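You operate a simulated robot arm through the tools that you are given. There is no shell and no other tool. Be economical: measure what you need, move in short steps, check, and stop when the job is done.

Carry out the task below with a simulated robot arm. There is one attempt and no reset: what you move stays moved.

JOB
Rub the lime off pump 2's shaft sleeve and shut the shield again.
Fine: use the grey pad and put it back. The pump is locked off, and the lock stays on. What is to be rubbed or washed off counts as gone when no trace of it is left.

Only the result counts: the job must be done as asked and must still hold three seconds after the hand-in. Knocking over, shifting, dropping, spilling or breaking anything else fails it.

ROBOT AND FRAMES
A 6-joint arm with a three-finger gripper, fixed in place. Base frame: the origin is at the foot of the arm, x ahead of it, y to its left, z up. Lengths are in mm, angles in degrees, forces in N, time in s.
Its first joint turns from -166.0 to 166.0 degrees. Payload 4.89 kg.
Tool frame: the origin (TCP) lies between the finger pads and is the grasp point; the fingertips stand 30 mm ahead of it; z points along the fingers, y is the line along which they close. The gripper opens to 164 mm. The gripper's body begins 125 mm behind the TCP.
Orientation is told as [roll, pitch, yaw] about the base's x, y, z axes, in that order, counted from this pose: with the fingers straight down and closing along the base's y, the tool's x points along the base's -x, its y along +y and its z along -z.

CONTROLS
- The arm moves only by the tool move_arm. Its argument "deltas" is text: rows parted by semicolons, each of 7 numbers parted by spaces: the closure, from 0 (fully open) to 1 (shut), then the shift along the base's x, y, z in units of 50 mm (1.0 is 50 mm), then the turn, a rotation vector about the base's x, y, z in units of 4 degrees (1.0 is 4 degrees). In form: claw tx ty tz rx ry rz; .... A call has 1 to 12 rows; each row shifts and turns the commanded pose from where the row before left it. A call with a number of a shift or a turn outside -1 to 1 is refused whole. A row lasts 0.2 s, in which the tool goes at most 50 mm and 8.6 degrees; a call with a longer step from one row to the next is refused whole, and so is a gripper value outside its range. Where a pose cannot be reached the arm comes as near as it can. A force on the tool above 50 N (or 10 N above the force at the start of the call, whichever is more), or a blocked arm, ends the call early, and 0.2 s more pass. The fingers move at their own pace (about 108 mm/s each) and stop on an object; they squeeze with about 27 N. The grip force told is the motor's: it shows also when the fingers shut on nothing. Time passes only in rows, and 0.2 s behind the last, so rows that do not move let the fingers close. It gives the time, the measured TCP pose, the force on the tool (base axes), the opening and the grip force at its end, in the units of the frame above (readings bear some noise), with the torque about the TCP (base axes, N m) and any sound that the robot's microphone picked up, and new pictures: "show" is both (left out), scene, wrist or none.
- Cameras (640 x 400 px; columns grow to the right, rows downward): "scene" is fixed at [48, -650.3, 1691.6]; the picture's right is [0.55, -0.83, 0.00], its down [-0.55, -0.36, -0.76] and it looks along [0.63, 0.42, -0.65] (base axes); focal length 279 px, centre (320, 200). "wrist" rides on the gripper at [76, -2, -152] in the tool frame; the picture's right is [0.02, 1.00, 0.00], its down [-0.88, 0.02, -0.47] and it looks along [-0.47, 0.01, 0.88] (tool axes); focal length 247 px, centre (320, 200). There is no depth. A picture from a camera that has moved, and an enlarged one, comes with that camera's place and axes in the base frame and with its lens.
- raise_lower(by): slides the trunk up (or, below 0, down) by that many mm; the arm rides with it, the base frame stays. It gives what a move gives, with no picture.
- enlarge(camera, box): a new picture of the part [left, top, right, bottom] of that camera's present view, enlarged. No time passes.
- sign_off(): hands the job in; it is judged then, once.

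Work in short steps. Places have to be worked out from the pictures, the camera data and where the tool is seen: move nearer, look again, correct. Check each grasp and each placing, and mend what went wrong. You have 120 turns and 200 pictures in all, those below and enlarged ones among them. Open the gripper and draw the arm clear of the work before you hand the job in, unless the task says otherwise; then end with one line.

The tools are called after "Request:" as a command line: name --argument value ..., lists and objects as JSON in quotes. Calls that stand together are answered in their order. move_arm: Moves the arm, as the interface text tells. Its arguments: {"type":"object","properties":{"deltas":{"type":"string"},"show":{"type":"string","enum":["both","scene","wrist","none"]}},"required":["deltas"]} The other tools are called the same way: raise_lower (by) slides the trunk up or down; enlarge (camera, box) takes an enlarged picture of a part of a camera's view; sign_off () hands the job in.

At the start:

```text
time_s: 0.0
tool_pos: [555.3, -22.6, 1309.9]
tool_rot: [0.0, -0.1, 0.0]
force: [-0.1, 0.5, -0.1]
moment: [0.0, 0.02, -0.01]
finger_gap: 164.1
gripper_force: 0.0
trunk travel left (down, up): [-175.0, 215.0]
```

scene: 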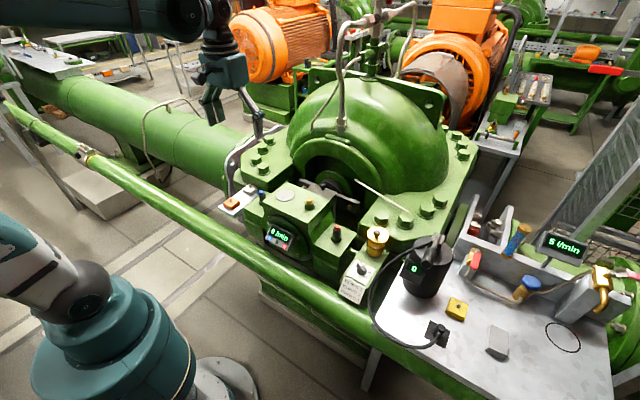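
wrist: 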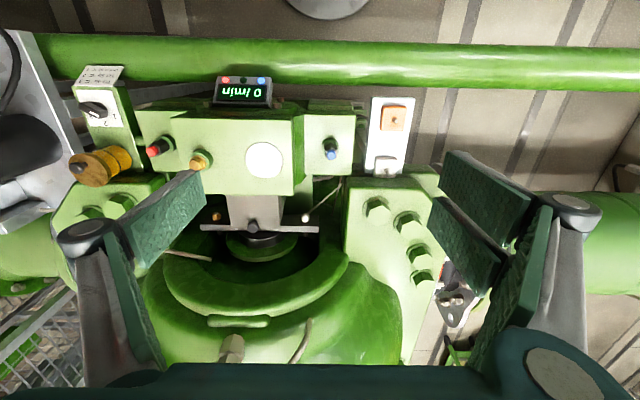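

I begin by looking closer at the pump and the bench on the right to identify the pump number, the shield, the lock and the grey pad.

Request:
enlarge --camera "scene" --box '[210, 130, 450, 310]'

Request:
enlarge --camera "scene" --box '[360, 180, 640, 400]'

Request:
enlarge --camera "wrist" --box '[40, 50, 440, 300]'

```text
2.22 times, centred on (330, 220) of scene
camera zoom: at [48.0, -650.3, 1691.6], right [0.55, -0.83, 0.0], down [-0.55, -0.36, -0.76], along [0.63, 0.42, -0.65], focal length 620 px, centre (298, 156)
```

zoom: 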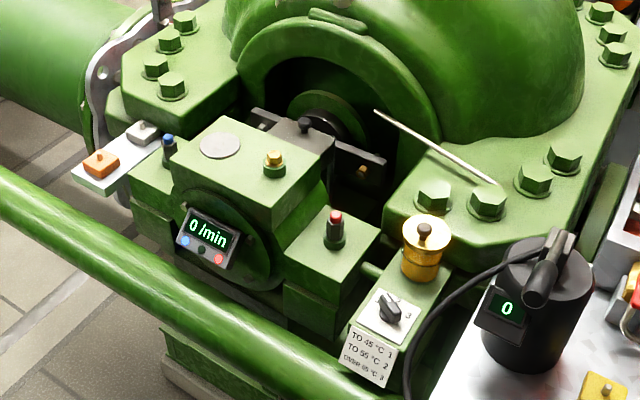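

```text
1.82 times, centred on (500, 290) of scene
camera zoom: at [48.0, -650.3, 1691.6], right [0.55, -0.83, 0.0], down [-0.55, -0.36, -0.76], along [0.63, 0.42, -0.65], focal length 507 px, centre (-7, 36)
```

zoom: 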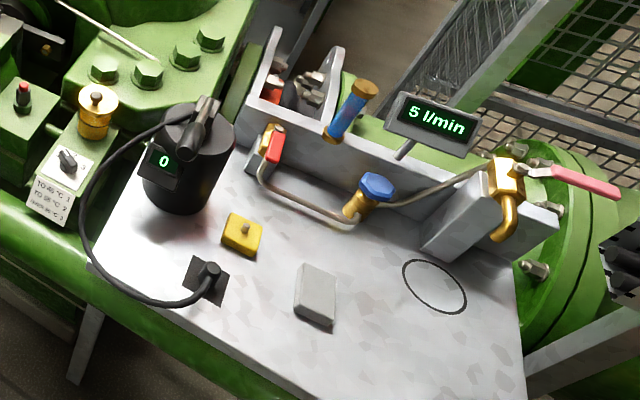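

```text
1.60 times, centred on (240, 175) of wrist
camera zoom: at [478.1, -24.8, 1462.9], right [-0.02, 1.0, 0.0], down [0.88, 0.02, 0.47], along [0.47, 0.01, -0.88], focal length 395 px, centre (448, 240)
```

zoom: 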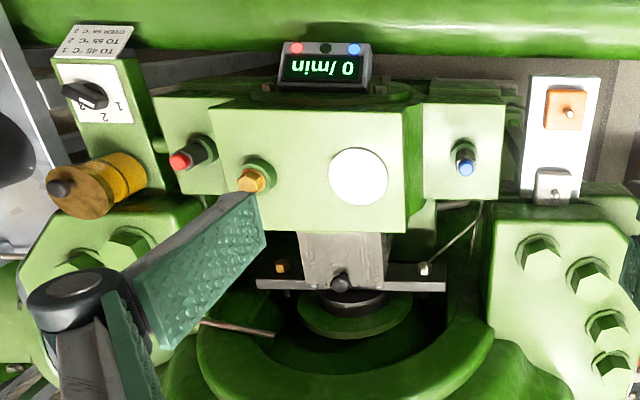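

The shield looks to be the grey plate with a black knob, at about (791,-168,1006). I move the wrist camera nearer to see the shield and the tray of pads.

Request:
move_arm --deltas "0 0.5 -0.8 -0.3 0 0 0; 0 0.5 -0.8 -0.3 0 0 0; 0 0 -0.8 -0.4 0 0 0; 0 0 0 0 0 0 0" --show "wrist"

```text
time_s: 1.0
tool_pos: [604.8, -144.8, 1258.8]
tool_rot: [0.0, 0.0, -0.1]
force: [0.9, -0.4, 0.0]
moment: [0.06, 0.14, 0.03]
finger_gap: 164.2
gripper_force: 0.1
trunk travel left (down, up): [-175.0, 215.0]
camera wrist: at [528.3, -146.2, 1412.1], right [-0.02, 1.0, 0.0], down [0.88, 0.02, 0.47], along [0.47, 0.01, -0.88], focal length 247 px, centre (320, 200)
```

wrist: 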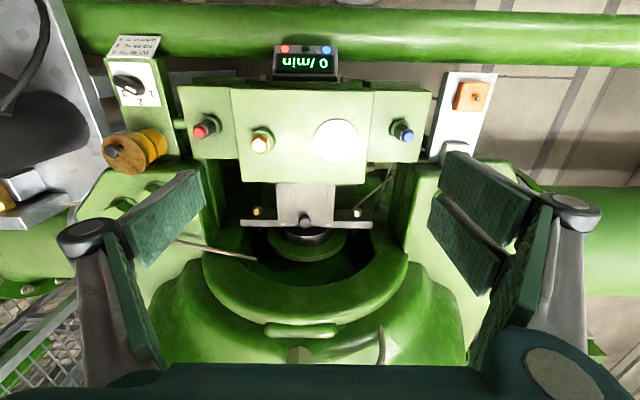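

I enlarge the shield region and the pad tray.

Request:
enlarge --camera "wrist" --box '[225, 160, 405, 272]'

Request:
enlarge --camera "scene" --box '[220, 165, 300, 215]'

Request:
enlarge --camera "scene" --box '[280, 160, 400, 235]'

```text
3.56 times, centred on (315, 216) of wrist
camera zoom: at [528.3, -146.2, 1412.1], right [-0.02, 1.0, 0.0], down [0.88, 0.02, 0.47], along [0.47, 0.01, -0.88], focal length 878 px, centre (338, 143)
```

zoom: 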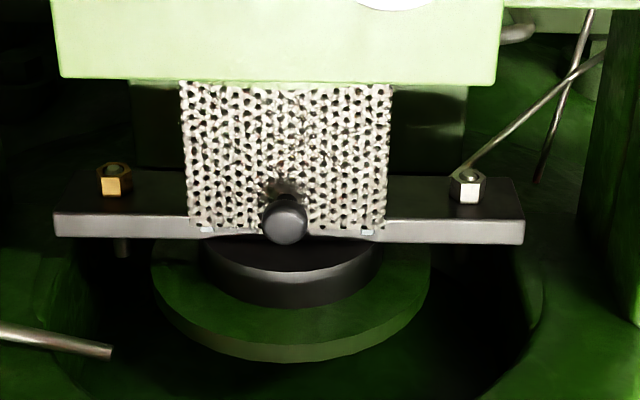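

```text
8.00 times, centred on (260, 190) of scene
camera zoom: at [48.0, -650.3, 1691.6], right [0.55, -0.83, 0.0], down [-0.55, -0.36, -0.76], along [0.63, 0.42, -0.65], focal length 2232 px, centre (800, 280)
```

zoom: 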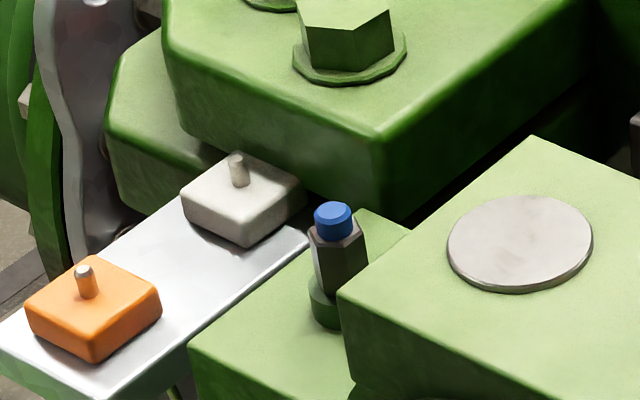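

```text
5.33 times, centred on (340, 198) of scene
camera zoom: at [48.0, -650.3, 1691.6], right [0.55, -0.83, 0.0], down [-0.55, -0.36, -0.76], along [0.63, 0.42, -0.65], focal length 1488 px, centre (213, 213)
```

zoom: 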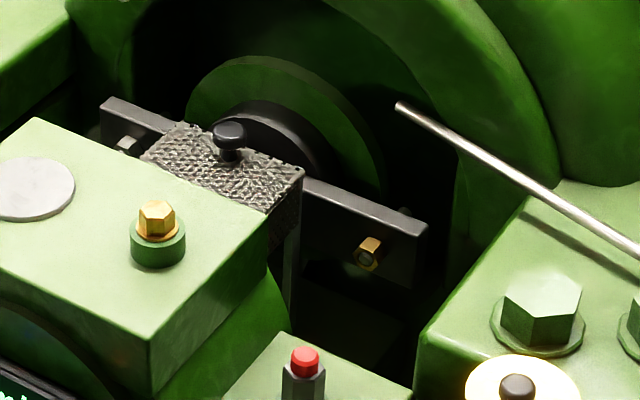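

Enlargements show true extra detail, so I zoom further on the shield for hinges or catches.

Request:
enlarge --camera "scene" --box '[300, 175, 348, 205]'

Request:
enlarge --camera "wrist" --box '[268, 175, 348, 225]'

Request:
enlarge --camera "scene" --box '[220, 130, 380, 230]'

```text
13.33 times, centred on (324, 190) of scene
camera zoom: at [48.0, -650.3, 1691.6], right [0.55, -0.83, 0.0], down [-0.55, -0.36, -0.76], along [0.63, 0.42, -0.65], focal length 3719 px, centre (267, 333)
```

zoom: 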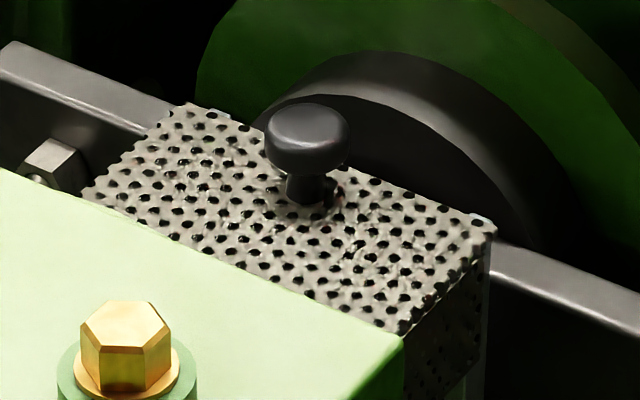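

```text
8.00 times, centred on (308, 200) of wrist
camera zoom: at [528.3, -146.2, 1412.1], right [-0.02, 1.0, 0.0], down [0.88, 0.02, 0.47], along [0.47, 0.01, -0.88], focal length 1976 px, centre (416, 200)
```

zoom: 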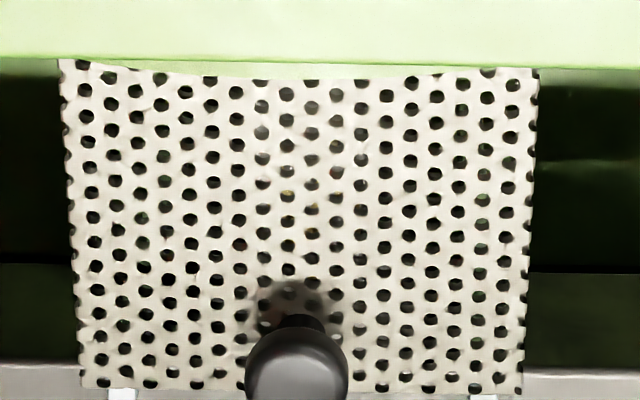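

```text
4.00 times, centred on (300, 180) of scene
camera zoom: at [48.0, -650.3, 1691.6], right [0.55, -0.83, 0.0], down [-0.55, -0.36, -0.76], along [0.63, 0.42, -0.65], focal length 1116 px, centre (400, 280)
```

zoom: 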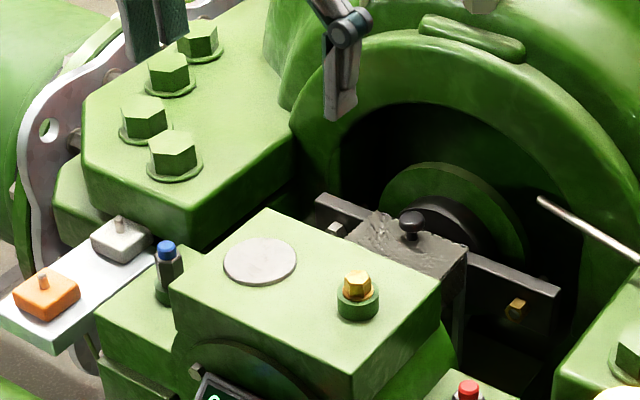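

I judge the knob top to be at about (789,-170,1010) with the plate at z≈985; the housing top is at z≈1060. I move above the knob with half-closed fingers and look.

Request:
move_arm --deltas "0.6 0.9 -0.13 -0.3 0 0 0; 0.6 0.9 -0.14 -0.6 0 0 0; 0.6 0.9 -0.14 -0.6 0 0 0; 0.6 0.9 -0.14 -0.9 0 0 0; 0.6 0 0 -0.9 0 0 0; 0.6 0 0 0 0 0 0"

```text
refused: row 2 steps farther than a row can; nothing moved
```

Request:
move_arm --deltas "0.6 0.8 -0.13 -0.3 0 0 0; 0.6 0.7 -0.1 -0.6 0 0 0; 0.6 0.7 -0.1 -0.6 0 0 0; 0.6 0.7 -0.1 -0.6 0 0 0; 0.6 0.7 -0.1 -0.6 0 0 0; 0.6 0 0 -0.8 0 0 0; 0.6 0 0 0 0 0 0"

```text
time_s: 2.6
tool_pos: [781.2, -169.2, 1083.7]
tool_rot: [0.0, -0.1, 0.0]
force: [0.3, -0.8, -1.4]
moment: [0.0, 0.13, 0.02]
finger_gap: 65.6
gripper_force: 0.1
trunk travel left (down, up): [-175.0, 215.0]
camera wrist: at [705.5, -171.0, 1236.4], right [-0.02, 1.0, 0.0], down [0.88, 0.02, 0.47], along [0.47, 0.01, -0.88], focal length 247 px, centre (320, 200)
```

scene: 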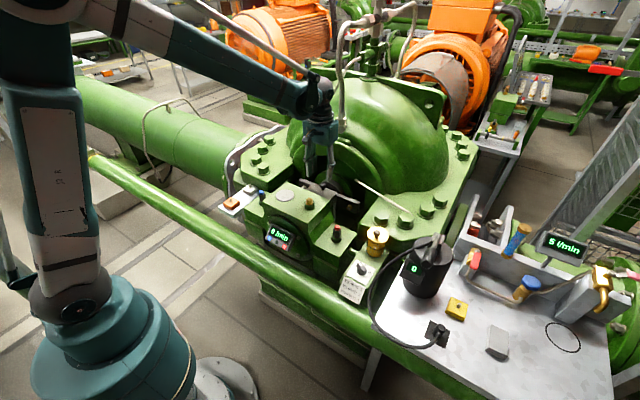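
wrist: 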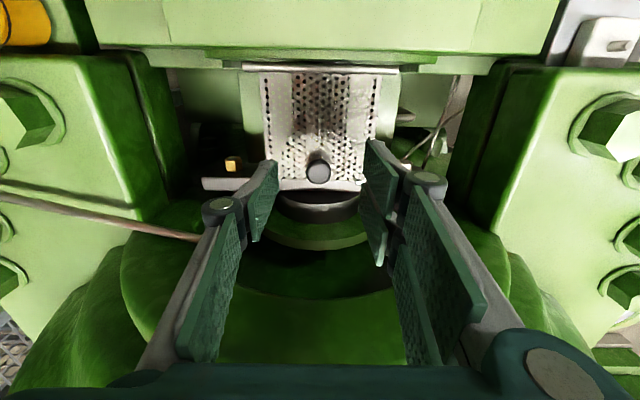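

The back edge now shows a hinge bar. I zoom on it.

Request:
enlarge --camera "wrist" --box '[216, 40, 424, 170]'

Request:
enlarge --camera "wrist" --box '[260, 130, 388, 210]'

```text
3.08 times, centred on (320, 105) of wrist
camera zoom: at [705.5, -171.0, 1236.4], right [-0.02, 1.0, 0.0], down [0.88, 0.02, 0.47], along [0.47, 0.01, -0.88], focal length 760 px, centre (320, 492)
```

zoom: 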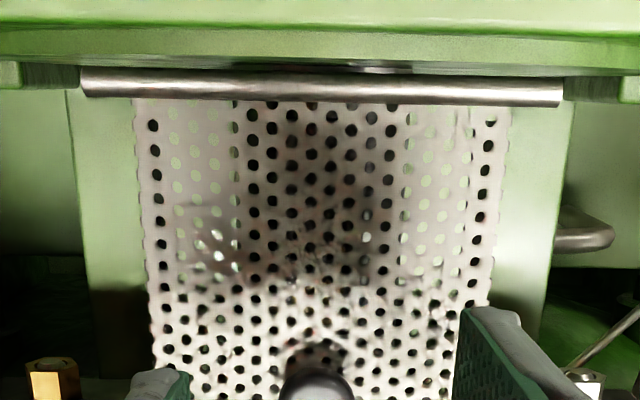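

```text
5.00 times, centred on (324, 170) of wrist
camera zoom: at [705.5, -171.0, 1236.4], right [-0.02, 1.0, 0.0], down [0.88, 0.02, 0.47], along [0.47, 0.01, -0.88], focal length 1235 px, centre (300, 350)
```

zoom: 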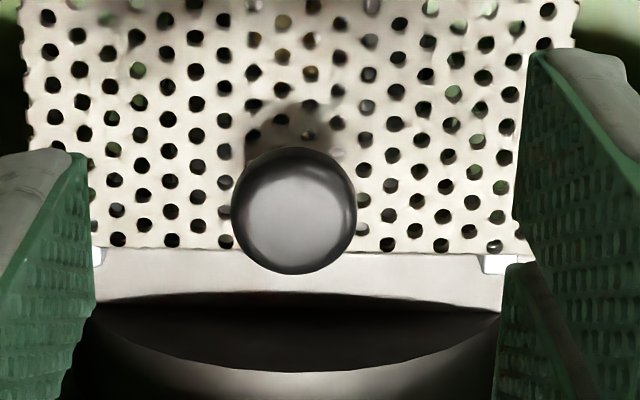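

The hinge rod runs along y at about x=705, z≈987, and the knob stands about 90 mm ahead of it. I lower onto the knob.

Request:
move_arm --deltas "0.6 0.22 -0.02 -0.4 0 0 0; 0.6 0 0 -0.4 0 0 0; 0.6 0 0 -0.35 0 0 0; 0.6 0 0 0 0 0 0; 0.6 0 0 0 0 0 0" --show "wrist"

Request:
enlarge --camera "scene" --box '[290, 160, 354, 200]'

```text
time_s: 3.8
tool_pos: [793.7, -172.4, 1027.9]
tool_rot: [0.0, 0.0, 0.0]
force: [0.0, 0.4, 0.1]
moment: [0.0, 0.02, -0.01]
finger_gap: 65.7
gripper_force: 0.1
trunk travel left (down, up): [-175.0, 215.0]
camera wrist: at [717.1, -173.2, 1180.1], right [-0.02, 1.0, 0.0], down [0.88, 0.02, 0.47], along [0.47, 0.01, -0.88], focal length 247 px, centre (320, 200)
```

wrist: 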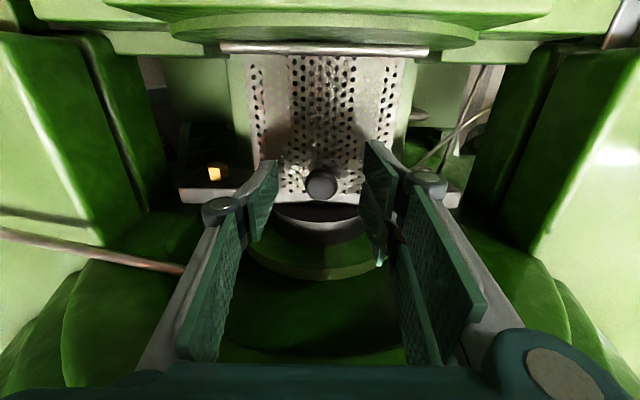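

```text
10.00 times, centred on (322, 180) of scene
camera zoom: at [48.0, -650.3, 1691.6], right [0.55, -0.83, 0.0], down [-0.55, -0.36, -0.76], along [0.63, 0.42, -0.65], focal length 2789 px, centre (300, 400)
```

zoom: 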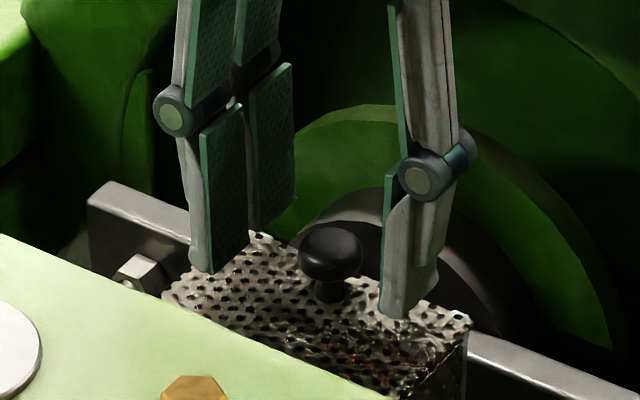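

The fingers straddle the knob properly. I lower 5 mm more and close.

Request:
move_arm --deltas "0.6 0.02 0 -0.1 0 0 0; 0.95 0 0 0 0 0 0; 0.95 0 0 0 0 0 0; 0.95 0 0 0 0 0 0" --show "none"

Request:
enlarge --camera "scene" --box '[290, 160, 354, 200]'

```text
time_s: 4.8
tool_pos: [794.5, -170.6, 1022.7]
tool_rot: [-0.1, 0.0, 0.0]
force: [-6.1, 15.4, -5.8]
moment: [0.4, -0.15, 0.11]
finger_gap: 24.6
gripper_force: 44.5
trunk travel left (down, up): [-175.0, 215.0]
```

```text
10.00 times, centred on (322, 180) of scene
camera zoom: at [48.0, -650.3, 1691.6], right [0.55, -0.83, 0.0], down [-0.55, -0.36, -0.76], along [0.63, 0.42, -0.65], focal length 2789 px, centre (300, 400)
```

zoom: 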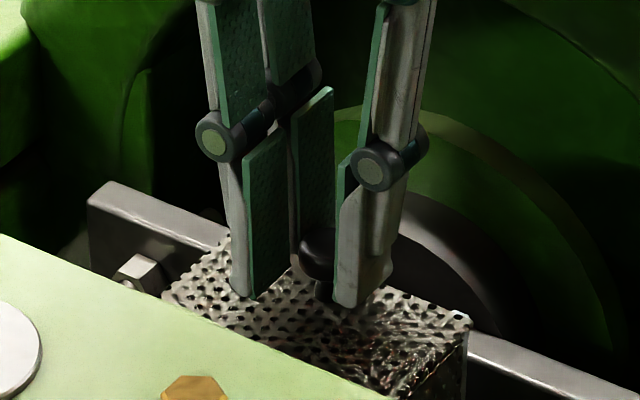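

The knob is gripped. I try a small swing about the hinge (12°) and watch the force.

Request:
move_arm --deltas "0.95 -0.052 0.03 0.122 0 -1 0; 0.95 -0.064 0 0.119 0 -1 0; 0.95 -0.07 0 0.114 0 -1 0; 0.95 0 0 0 0 0 0" --show "none"

Request:
enlarge --camera "scene" --box '[290, 160, 354, 200]'

```text
time_s: 5.8
tool_pos: [784.8, -171.7, 1041.4]
tool_rot: [0.0, -12.0, -0.1]
force: [-27.3, -11.3, -11.2]
moment: [-0.25, 0.77, -0.2]
finger_gap: 24.9
gripper_force: 45.3
trunk travel left (down, up): [-175.0, 215.0]
```

```text
10.00 times, centred on (322, 180) of scene
camera zoom: at [48.0, -650.3, 1691.6], right [0.55, -0.83, 0.0], down [-0.55, -0.36, -0.76], along [0.63, 0.42, -0.65], focal length 2789 px, centre (300, 400)
```

zoom: 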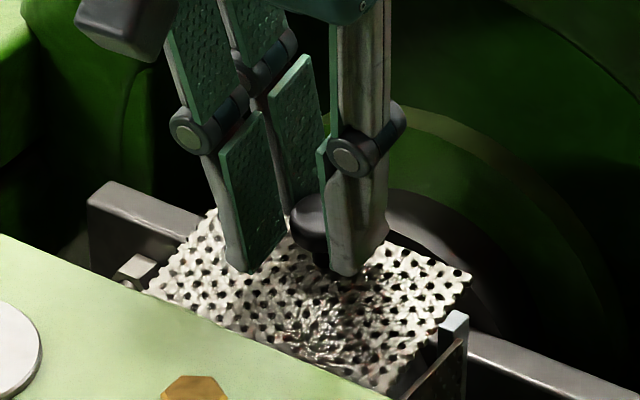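

The shield hinges up as expected (skirts and latch posts stay). I continue, shifting slightly -x to relieve the x force.

Request:
move_arm --deltas "0.95 -0.128 0 0.106 0 -1 0; 0.95 -0.098 0 0.1 0 -1 0; 0.95 -0.102 0 0.092 0 -1 0; 0.95 -0.11 0 0.084 0 -1 0; 0.95 0 0 0 0 0 0" --show "scene"

Request:
enlarge --camera "scene" --box '[282, 150, 362, 200]'

```text
time_s: 7.0
tool_pos: [767.7, -170.1, 1060.4]
tool_rot: [0.0, -28.2, 0.0]
force: [36.9, -16.2, 27.0]
moment: [-0.36, -1.27, -0.23]
finger_gap: 24.8
gripper_force: 44.8
trunk travel left (down, up): [-175.0, 215.0]
```

scene: 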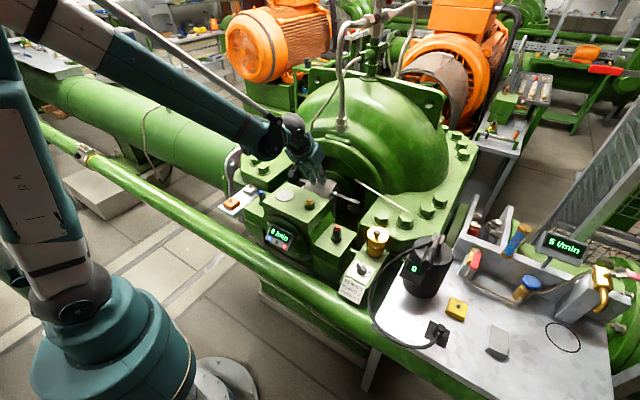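

```text
8.00 times, centred on (322, 175) of scene
camera zoom: at [48.0, -650.3, 1691.6], right [0.55, -0.83, 0.0], down [-0.55, -0.36, -0.76], along [0.63, 0.42, -0.65], focal length 2232 px, centre (304, 400)
```

zoom: 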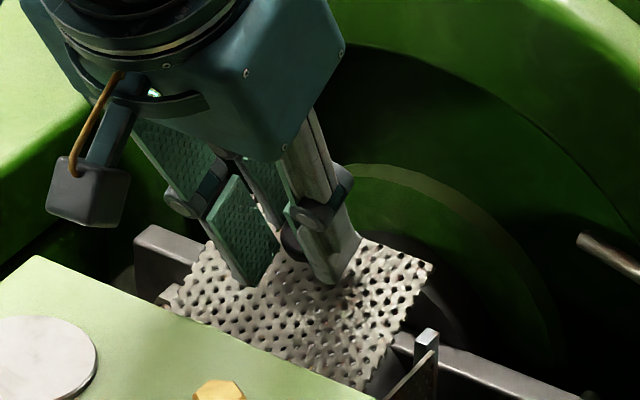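

The fit of readings now puts the hinge at about (705, 991). I continue with the rigid swing to 44°.

Request:
move_arm --deltas "0.95 -0.072 0 0.106 0 -1 0; 0.95 -0.108 0 0.08 0 -1 0; 0.95 -0.11 0 0.072 0 -1 0; 0.95 -0.118 0 0.062 0 -1 0; 0.95 0 0 0 0 0 0" --show "none"

Request:
enlarge --camera "scene" --box '[274, 140, 370, 200]'

```text
time_s: 8.2
tool_pos: [743.4, -169.8, 1075.1]
tool_rot: [0.1, -43.9, -0.1]
force: [-20.6, -13.8, -25.2]
moment: [-0.18, 0.91, -0.27]
finger_gap: 24.8
gripper_force: 45.5
trunk travel left (down, up): [-175.0, 215.0]
```

```text
6.67 times, centred on (322, 170) of scene
camera zoom: at [48.0, -650.3, 1691.6], right [0.55, -0.83, 0.0], down [-0.55, -0.36, -0.76], along [0.63, 0.42, -0.65], focal length 1860 px, centre (307, 400)
```

zoom: 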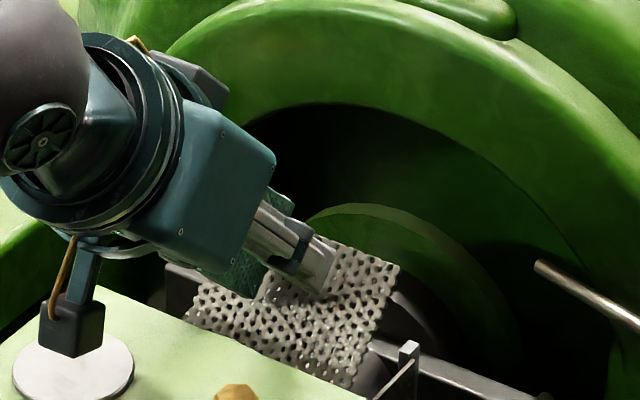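

The gripper stays clear of the housing. Now I keep the tool tilt and translate the knob along its arc, letting it pivot between the pads.

Request:
move_arm --deltas "0.95 -0.186 0 0.078 0 0 0; 0.95 -0.166 0 0.092 0 0 0; 0.95 -0.174 0 0.074 0 0 0; 0.95 0 0 0 0 0 0" --show "none"

Request:
enlarge --camera "scene" --box '[274, 140, 370, 200]'

```text
time_s: 9.2
tool_pos: [718.9, -169.7, 1089.5]
tool_rot: [0.0, -44.1, -0.1]
force: [17.2, -22.3, 17.4]
moment: [-0.39, -1.57, -0.44]
finger_gap: 24.9
gripper_force: 44.7
trunk travel left (down, up): [-175.0, 215.0]
```

```text
6.67 times, centred on (322, 170) of scene
camera zoom: at [48.0, -650.3, 1691.6], right [0.55, -0.83, 0.0], down [-0.55, -0.36, -0.76], along [0.63, 0.42, -0.65], focal length 1860 px, centre (307, 400)
```

zoom: 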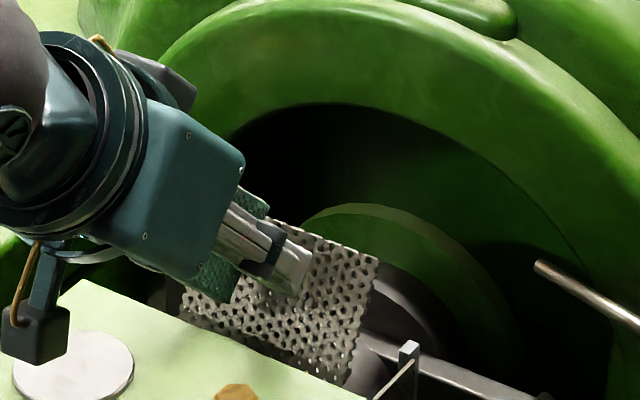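

The pivoting works. I continue along the arc.

Request:
move_arm --deltas "0.95 -0.175 0.01 0.075 0 0 0; 0.95 -0.186 0 0.036 0 0 0; 0.95 -0.188 0 0.016 0 0 0; 0.95 0 0 0 0 0 0" --show "none"

Request:
enlarge --camera "scene" --box '[274, 140, 370, 200]'

```text
time_s: 10.2
tool_pos: [691.3, -169.4, 1093.9]
tool_rot: [0.1, -44.0, 0.0]
force: [6.9, -34.9, 14.8]
moment: [-0.53, -0.91, -0.87]
finger_gap: 23.3
gripper_force: 45.3
trunk travel left (down, up): [-175.0, 215.0]
```

```text
6.67 times, centred on (322, 170) of scene
camera zoom: at [48.0, -650.3, 1691.6], right [0.55, -0.83, 0.0], down [-0.55, -0.36, -0.76], along [0.63, 0.42, -0.65], focal length 1860 px, centre (307, 400)
```

zoom: 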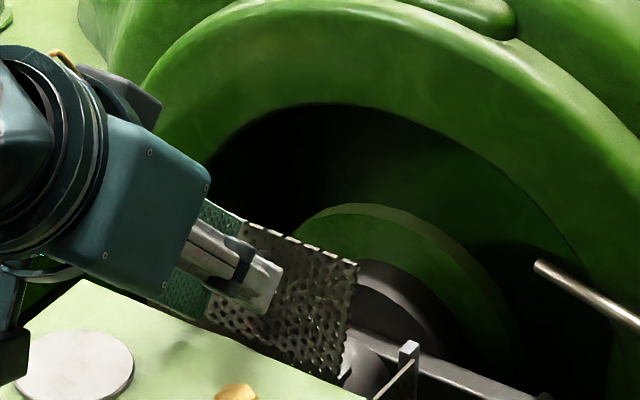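

Nearly vertical now; I continue past vertical, relieving the sideways force.

Request:
move_arm --deltas "0.95 -0.18 -0.03 0.01 0 0 0; 0.95 -0.186 0 -0.01 0 0 0; 0.95 -0.1 0 -0.02 0 0 0; 0.95 0 0 0 0 0 0" --show "none"

Request:
enlarge --camera "scene" --box '[274, 140, 370, 200]'

```text
time_s: 11.2
tool_pos: [667.3, -170.2, 1093.7]
tool_rot: [0.1, -44.0, -0.1]
force: [2.6, -12.7, 30.4]
moment: [-0.21, -1.52, -0.34]
finger_gap: 21.1
gripper_force: 45.1
trunk travel left (down, up): [-175.0, 215.0]
```

```text
6.67 times, centred on (322, 170) of scene
camera zoom: at [48.0, -650.3, 1691.6], right [0.55, -0.83, 0.0], down [-0.55, -0.36, -0.76], along [0.63, 0.42, -0.65], focal length 1860 px, centre (307, 400)
```

zoom: 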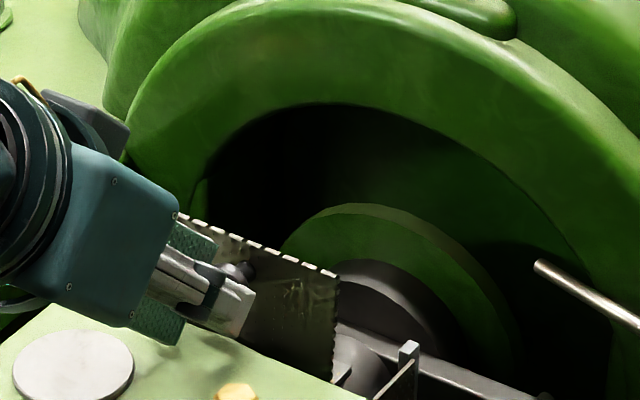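

The plate is about vertical with the knob still held. I pull further -x to get it past vertical.

Request:
move_arm --deltas "0.95 -0.15 0 0.0 0 0 0; 0.95 -0.15 0 0 0 0 0; 0.95 0 0 0 0 0 0" --show "none"

Request:
enlarge --camera "scene" --box '[274, 140, 370, 200]'

```text
time_s: 12.0
tool_pos: [652.2, -169.7, 1092.9]
tool_rot: [0.0, -44.0, 0.0]
force: [-0.7, 0.0, -0.4]
moment: [-0.01, -0.01, -0.05]
finger_gap: 8.2
gripper_force: 0.0
trunk travel left (down, up): [-175.0, 215.0]
```

```text
6.67 times, centred on (322, 170) of scene
camera zoom: at [48.0, -650.3, 1691.6], right [0.55, -0.83, 0.0], down [-0.55, -0.36, -0.76], along [0.63, 0.42, -0.65], focal length 1860 px, centre (307, 400)
```

zoom: 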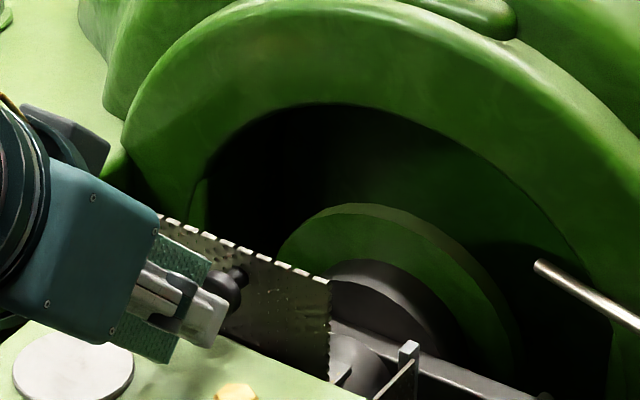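

The knob slipped free, but the shield appears to stay up. I back the gripper off and up and see whether it stays.

Request:
move_arm --deltas "0.9 -0.6 0 0.6 0 0 0; 0.9 -0.4 0 0.8 0 0.5 0; 0.9 -0.2 0 0.9 0 1 0; 0.9 0 0 0.9 0 1 0; 0.9 0 0 0 0 1 0; 0.9 0 0 0 0 1 0" --show "wrist"

Request:
enlarge --camera "scene" --box '[274, 150, 370, 210]'

```text
time_s: 13.4
tool_pos: [591.6, -170.0, 1254.4]
tool_rot: [0.0, -26.0, -0.1]
force: [-0.3, -0.2, -0.5]
moment: [0.01, -0.04, -0.01]
finger_gap: 16.4
gripper_force: 0.2
trunk travel left (down, up): [-175.0, 215.0]
camera wrist: at [457.1, -171.3, 1357.4], right [-0.02, 1.0, -0.01], down [0.58, 0.02, 0.81], along [0.81, 0.01, -0.58], focal length 247 px, centre (320, 200)
```

wrist: 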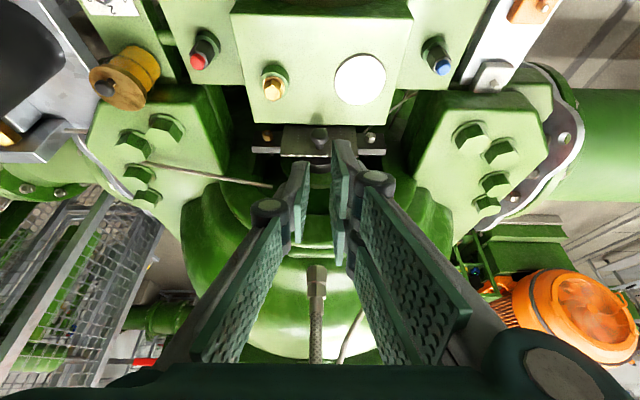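

```text
6.67 times, centred on (322, 180) of scene
camera zoom: at [48.0, -650.3, 1691.6], right [0.55, -0.83, 0.0], down [-0.55, -0.36, -0.76], along [0.63, 0.42, -0.65], focal length 1860 px, centre (307, 333)
```

zoom: 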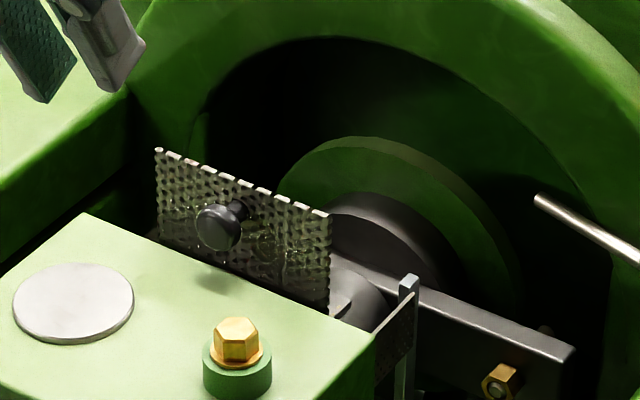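

The shield stays open past vertical. Now I bring the wrist camera over the sleeve to look for the lime.

Request:
move_arm --deltas "0.9 0.9 0 0 0 1 0; 0.9 0.9 0 0 0 1 0; 0.9 0.9 0 0 0 1 0; 0.9 0.9 0 0 0 1 0; 0.9 0.5 0 -0.6 0 1 0; 0.9 0 0 -0.9 0 1 0; 0.9 0 0 -0.6 0 0.5 0; 0.9 0 0 -0.4 0 0 0; 0.9 0 0 0 0 0 0" --show "wrist"

Request:
enlarge --camera "wrist" --box '[240, 60, 400, 160]'

```text
time_s: 15.4
tool_pos: [797.1, -170.1, 1127.9]
tool_rot: [0.0, 0.0, 0.1]
force: [0.7, 0.2, 0.0]
moment: [0.0, 0.02, -0.01]
finger_gap: 16.6
gripper_force: 0.1
trunk travel left (down, up): [-175.0, 215.0]
camera wrist: at [721.2, -170.9, 1279.9], right [-0.02, 1.0, 0.0], down [0.88, 0.02, 0.47], along [0.47, 0.01, -0.88], focal length 247 px, centre (320, 200)
```

wrist: 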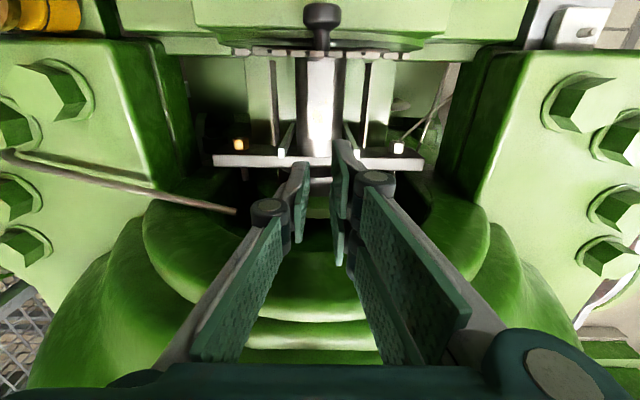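

```text
4.00 times, centred on (320, 110) of wrist
camera zoom: at [721.2, -170.9, 1279.9], right [-0.02, 1.0, 0.0], down [0.88, 0.02, 0.47], along [0.47, 0.01, -0.88], focal length 988 px, centre (320, 560)
```

zoom: 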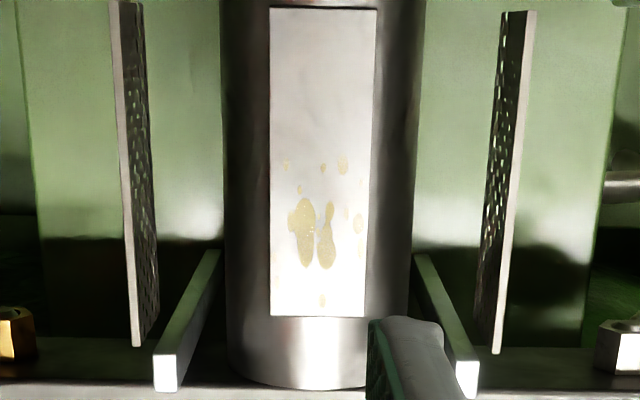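

The sleeve shows yellow lime spots at about x 753–798, y −181…−157. Now I go for the grey pad on the white tray; first a look from above it.

Request:
move_arm --deltas "0.6 0 0 0.8 0 0 0; 0.6 0 0.6 0.6 0 0 0; 0.6 -0.4 0.9 0 0 0 0; 0.6 -0.4 0.9 0 0 0 0; 0.6 -0.4 0.9 0 0 0 0; 0.6 -0.4 0.9 0 0 0 0; 0.6 -0.4 0.9 0 0 0 0; 0.6 0 0 0 0 0 0; 0.6 0 0 0 0 0 0" --show "both"

```text
time_s: 17.4
tool_pos: [698.2, 85.2, 1197.7]
tool_rot: [0.1, 0.0, 0.0]
force: [-0.9, 1.0, -0.5]
moment: [-0.04, -0.06, 0.0]
finger_gap: 65.6
gripper_force: 0.0
trunk travel left (down, up): [-175.0, 215.0]
camera wrist: at [622.1, 83.5, 1349.9], right [-0.02, 1.0, 0.0], down [0.88, 0.02, 0.47], along [0.47, 0.01, -0.88], focal length 247 px, centre (320, 200)
```

scene: 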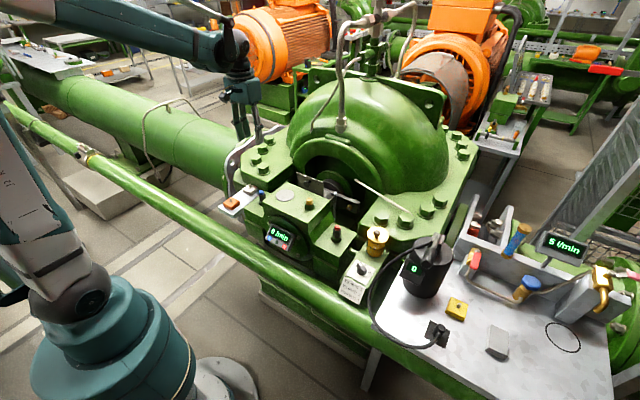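
wrist: 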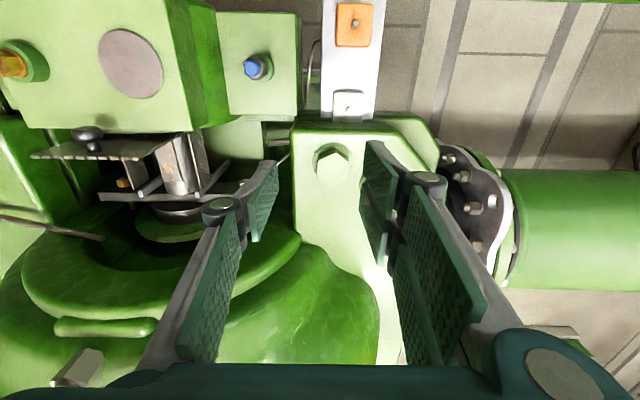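

The grey pad's peg is at about (666,122,968). I zoom for its shape.

Request:
enlarge --camera "wrist" --box '[290, 55, 410, 130]'

Request:
enlarge --camera "scene" --box '[228, 175, 268, 200]'

Request:
enlarge --camera "scene" --box '[300, 165, 364, 205]'

```text
5.33 times, centred on (350, 92) of wrist
camera zoom: at [622.1, 83.5, 1349.9], right [-0.02, 1.0, 0.0], down [0.88, 0.02, 0.47], along [0.47, 0.01, -0.88], focal length 1317 px, centre (160, 773)
```

zoom: 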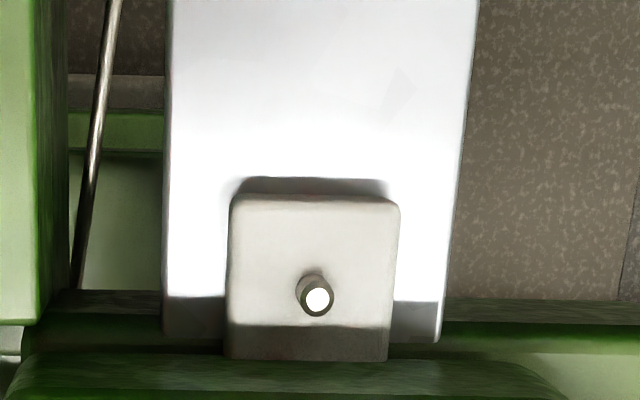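

```text
16.00 times, centred on (248, 188) of scene
camera zoom: at [48.0, -650.3, 1691.6], right [0.55, -0.83, 0.0], down [-0.55, -0.36, -0.76], along [0.63, 0.42, -0.65], focal length 4463 px, centre (1472, 400)
```

zoom: 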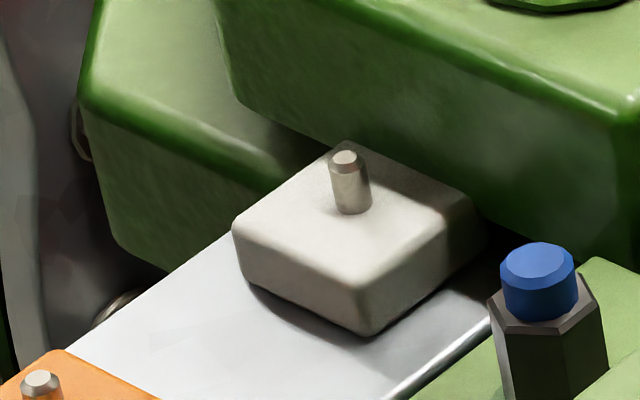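

```text
10.00 times, centred on (332, 185) of scene
camera zoom: at [48.0, -650.3, 1691.6], right [0.55, -0.83, 0.0], down [-0.55, -0.36, -0.76], along [0.63, 0.42, -0.65], focal length 2789 px, centre (200, 350)
```

zoom: 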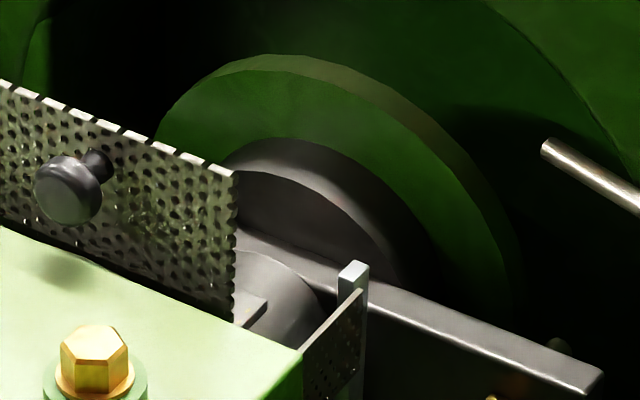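

Pad is about 50×50×18 mm with an 8 mm peg about 20 mm tall. I descend above the peg and look again.

Request:
move_arm --deltas "0.7 -0.32 0.37 -0.5 0 0 0; 0.7 -0.32 0.37 -0.5 0 0 0; 0.7 0 0 -0.9 0 0 0; 0.7 0 0 -0.9 0 0 0; 0.7 0 0 -0.2 0 0 0; 0.7 0 0 0 0 0 0" --show "wrist"

Request:
enlarge --camera "scene" --box '[216, 155, 280, 195]'

Request:
enlarge --camera "wrist" --box '[260, 110, 388, 190]'

```text
time_s: 18.8
tool_pos: [668.9, 120.9, 1047.1]
tool_rot: [-0.1, -0.1, -0.1]
force: [0.1, -0.3, -0.6]
moment: [0.01, 0.06, 0.0]
finger_gap: 49.4
gripper_force: 0.0
trunk travel left (down, up): [-175.0, 215.0]
camera wrist: at [591.2, 119.8, 1200.0], right [-0.02, 1.0, 0.0], down [0.88, 0.02, 0.47], along [0.47, 0.01, -0.88], focal length 247 px, centre (320, 200)
```

wrist: 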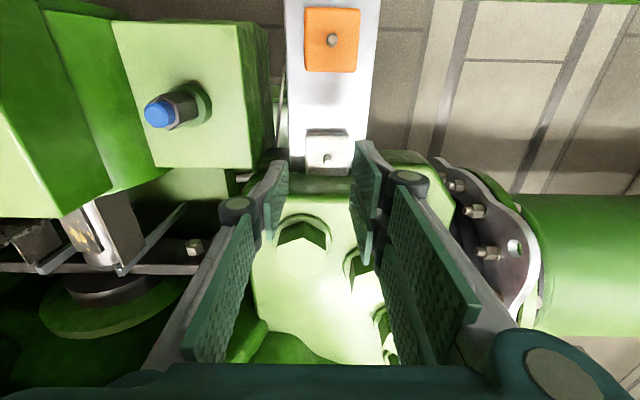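

```text
10.00 times, centred on (248, 175) of scene
camera zoom: at [48.0, -650.3, 1691.6], right [0.55, -0.83, 0.0], down [-0.55, -0.36, -0.76], along [0.63, 0.42, -0.65], focal length 2789 px, centre (1040, 450)
```

zoom: 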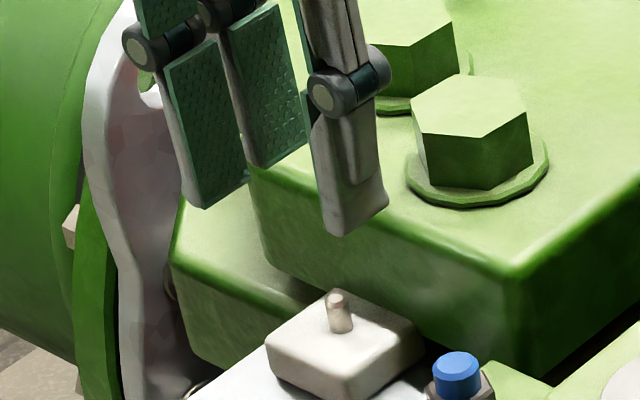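

```text
5.00 times, centred on (324, 150) of wrist
camera zoom: at [591.2, 119.8, 1200.0], right [-0.02, 1.0, 0.0], down [0.88, 0.02, 0.47], along [0.47, 0.01, -0.88], focal length 1235 px, centre (300, 450)
```

zoom: 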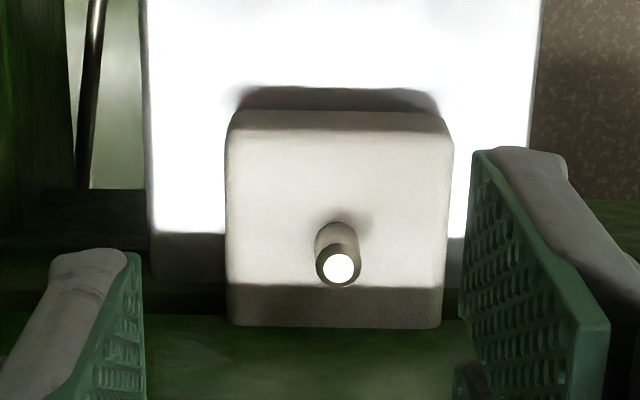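

Refined: peg top at about (675,129,964), pad top ≈944; the flange block's face at x≈690–695 is close. I descend with TCP at x≈670 so fingers stay clear.

Request:
move_arm --deltas "0.75 0.02 0.16 -0.3 0 0 0; 0.75 0 0 -0.4 0 0 0; 0.75 0 0 -0.4 0 0 0; 0.75 0 0 -0.25 0 0 0; 0.75 0 0 0 0 0 0" --show "wrist"

Request:
enlarge --camera "scene" --box '[224, 165, 272, 195]'

Request:
enlarge --camera "wrist" --box '[260, 130, 388, 210]'

```text
time_s: 20.0
tool_pos: [665.1, 130.9, 981.2]
tool_rot: [0.0, 0.0, -0.1]
force: [-0.1, -0.2, 0.7]
moment: [-0.04, 0.03, 0.0]
finger_gap: 41.1
gripper_force: 0.0
trunk travel left (down, up): [-175.0, 215.0]
camera wrist: at [590.7, 128.8, 1133.8], right [-0.02, 1.0, 0.0], down [0.88, 0.02, 0.47], along [0.47, 0.01, -0.88], focal length 247 px, centre (320, 200)
```

wrist: 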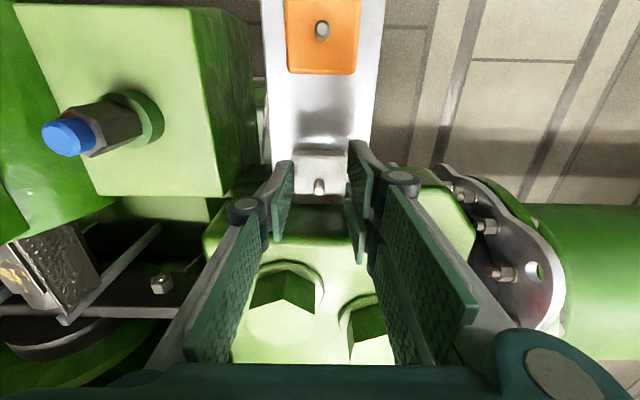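

```text
13.33 times, centred on (248, 180) of scene
camera zoom: at [48.0, -650.3, 1691.6], right [0.55, -0.83, 0.0], down [-0.55, -0.36, -0.76], along [0.63, 0.42, -0.65], focal length 3719 px, centre (1280, 467)
```

zoom: 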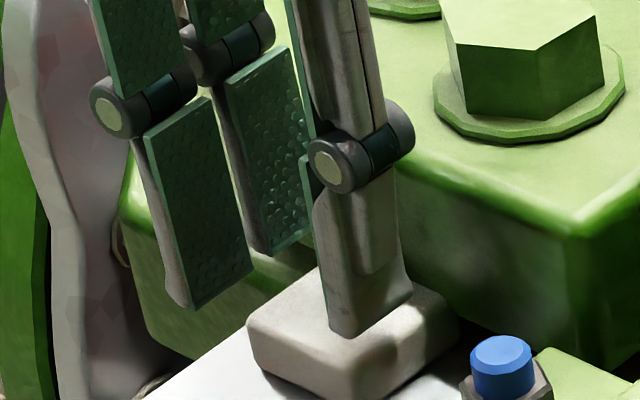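

```text
5.00 times, centred on (324, 170) of wrist
camera zoom: at [590.7, 128.8, 1133.8], right [-0.02, 1.0, 0.0], down [0.88, 0.02, 0.47], along [0.47, 0.01, -0.88], focal length 1235 px, centre (300, 350)
```

zoom: 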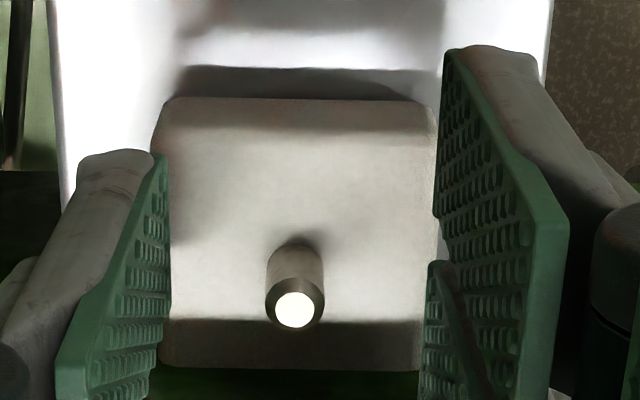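

The peg sits between the pads, near their far edge; I shift +5 mm in x, lower 4 mm, and close.

Request:
move_arm --deltas "0.75 0.1 -0.02 -0.08 0 0 0; 0.75 0 0 0 0 0 0; 1 0 0 0 0 0 0; 1 0 0 0 0 0 0; 1 0 0 0 0 0 0" --show "none"

Request:
enlarge --camera "wrist" --box '[260, 130, 388, 210]'

```text
time_s: 21.2
tool_pos: [671.3, 129.8, 978.6]
tool_rot: [0.0, 0.0, 0.0]
force: [-26.3, 14.5, -4.0]
moment: [0.2, 0.72, 0.59]
finger_gap: 7.3
gripper_force: 45.3
trunk travel left (down, up): [-175.0, 215.0]
```

```text
5.00 times, centred on (324, 170) of wrist
camera zoom: at [593.9, 128.2, 1130.7], right [-0.02, 1.0, 0.0], down [0.88, 0.02, 0.47], along [0.47, 0.01, -0.88], focal length 1235 px, centre (300, 350)
```

zoom: 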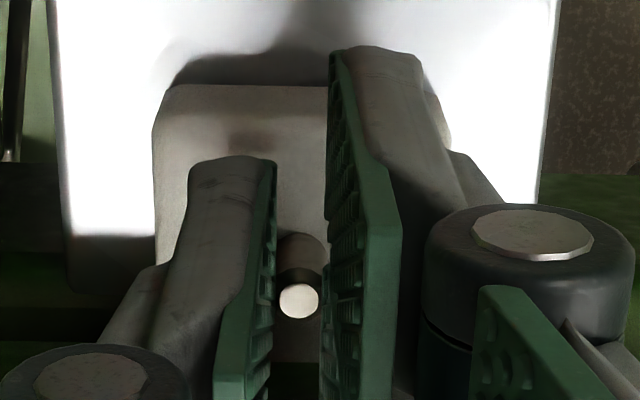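

Gripped (gap 7.3 mm). I lift a little and check the pad comes with it.

Request:
move_arm --deltas "1 -0.04 0 0.15 0 0 0; 1 0 0 0.3 0 0 0; 1 0 0 0.4 0 0 0; 1 0 0 0 0 0 0" --show "wrist"

Request:
enlarge --camera "scene" --box '[216, 155, 280, 195]'

```text
time_s: 21.5
tool_pos: [669.1, 129.1, 979.9]
tool_rot: [0.0, 0.0, -0.1]
force: [0.2, 0.3, 0.0]
moment: [-0.01, -0.07, -0.01]
finger_gap: 0.0
gripper_force: 45.2
trunk travel left (down, up): [-175.0, 215.0]
stopped in row 1: the force on the tool passed its limit at 60 N (the readings are from after the stop); the commanded pose is now the measured one
camera wrist: at [593.1, 127.3, 1132.6], right [-0.02, 1.0, 0.0], down [0.88, 0.02, 0.47], along [0.47, 0.01, -0.88], focal length 247 px, centre (320, 200)
```

wrist: 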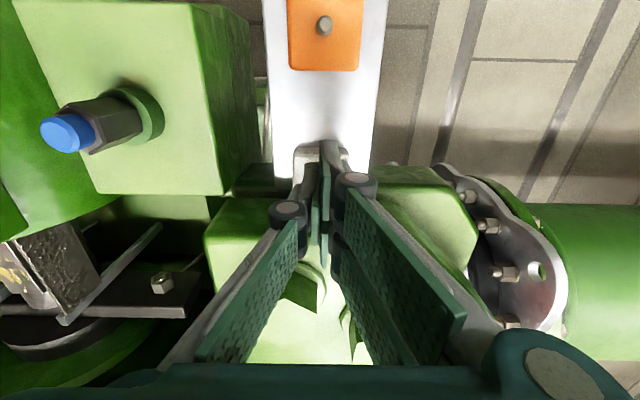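

```text
10.00 times, centred on (248, 175) of scene
camera zoom: at [48.0, -650.3, 1691.6], right [0.55, -0.83, 0.0], down [-0.55, -0.36, -0.76], along [0.63, 0.42, -0.65], focal length 2789 px, centre (1040, 450)
```

zoom: 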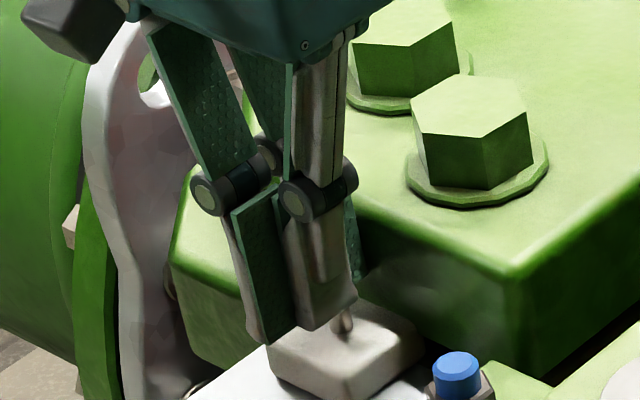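

The peg squeezed out at the fingers' edge – I was too short in x. I open, rise a little and re-measure the peg.

Request:
move_arm --deltas "1 -0.1 0 0.1 0 0 0; 0.75 0 0 0.3 0 0 0; 0.75 0 0 0.4 0 0 0; 0.75 0 0 0 0 0 0; 0.75 0 0 0 0 0 0" --show "none"

Request:
enlarge --camera "wrist" --box '[240, 100, 400, 200]'

Request:
enlarge --camera "scene" --box '[224, 165, 272, 195]'

```text
time_s: 22.7
tool_pos: [664.5, 129.2, 1020.5]
tool_rot: [0.0, 0.1, 0.0]
force: [0.3, -0.1, 0.1]
moment: [0.04, -0.03, -0.03]
finger_gap: 40.7
gripper_force: 0.0
trunk travel left (down, up): [-175.0, 215.0]
```

```text
4.00 times, centred on (320, 150) of wrist
camera zoom: at [588.7, 127.8, 1173.5], right [-0.02, 1.0, 0.0], down [0.88, 0.02, 0.47], along [0.47, 0.01, -0.88], focal length 988 px, centre (320, 400)
```

zoom: 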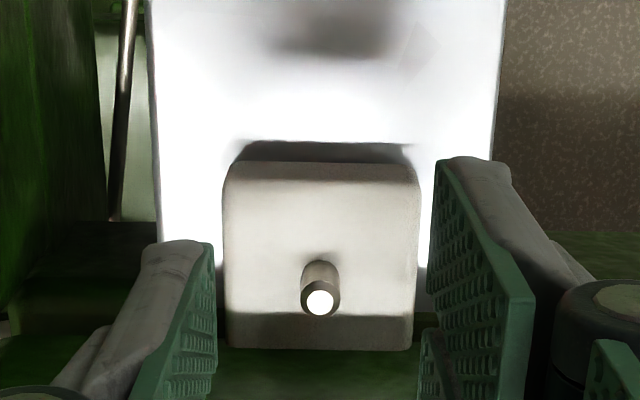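

```text
13.33 times, centred on (248, 180) of scene
camera zoom: at [48.0, -650.3, 1691.6], right [0.55, -0.83, 0.0], down [-0.55, -0.36, -0.76], along [0.63, 0.42, -0.65], focal length 3719 px, centre (1280, 467)
```

zoom: 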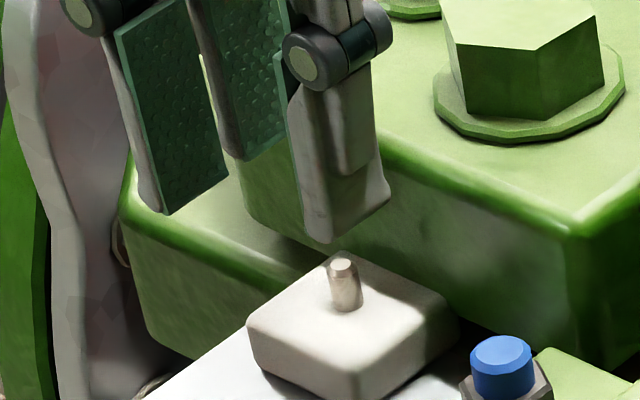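

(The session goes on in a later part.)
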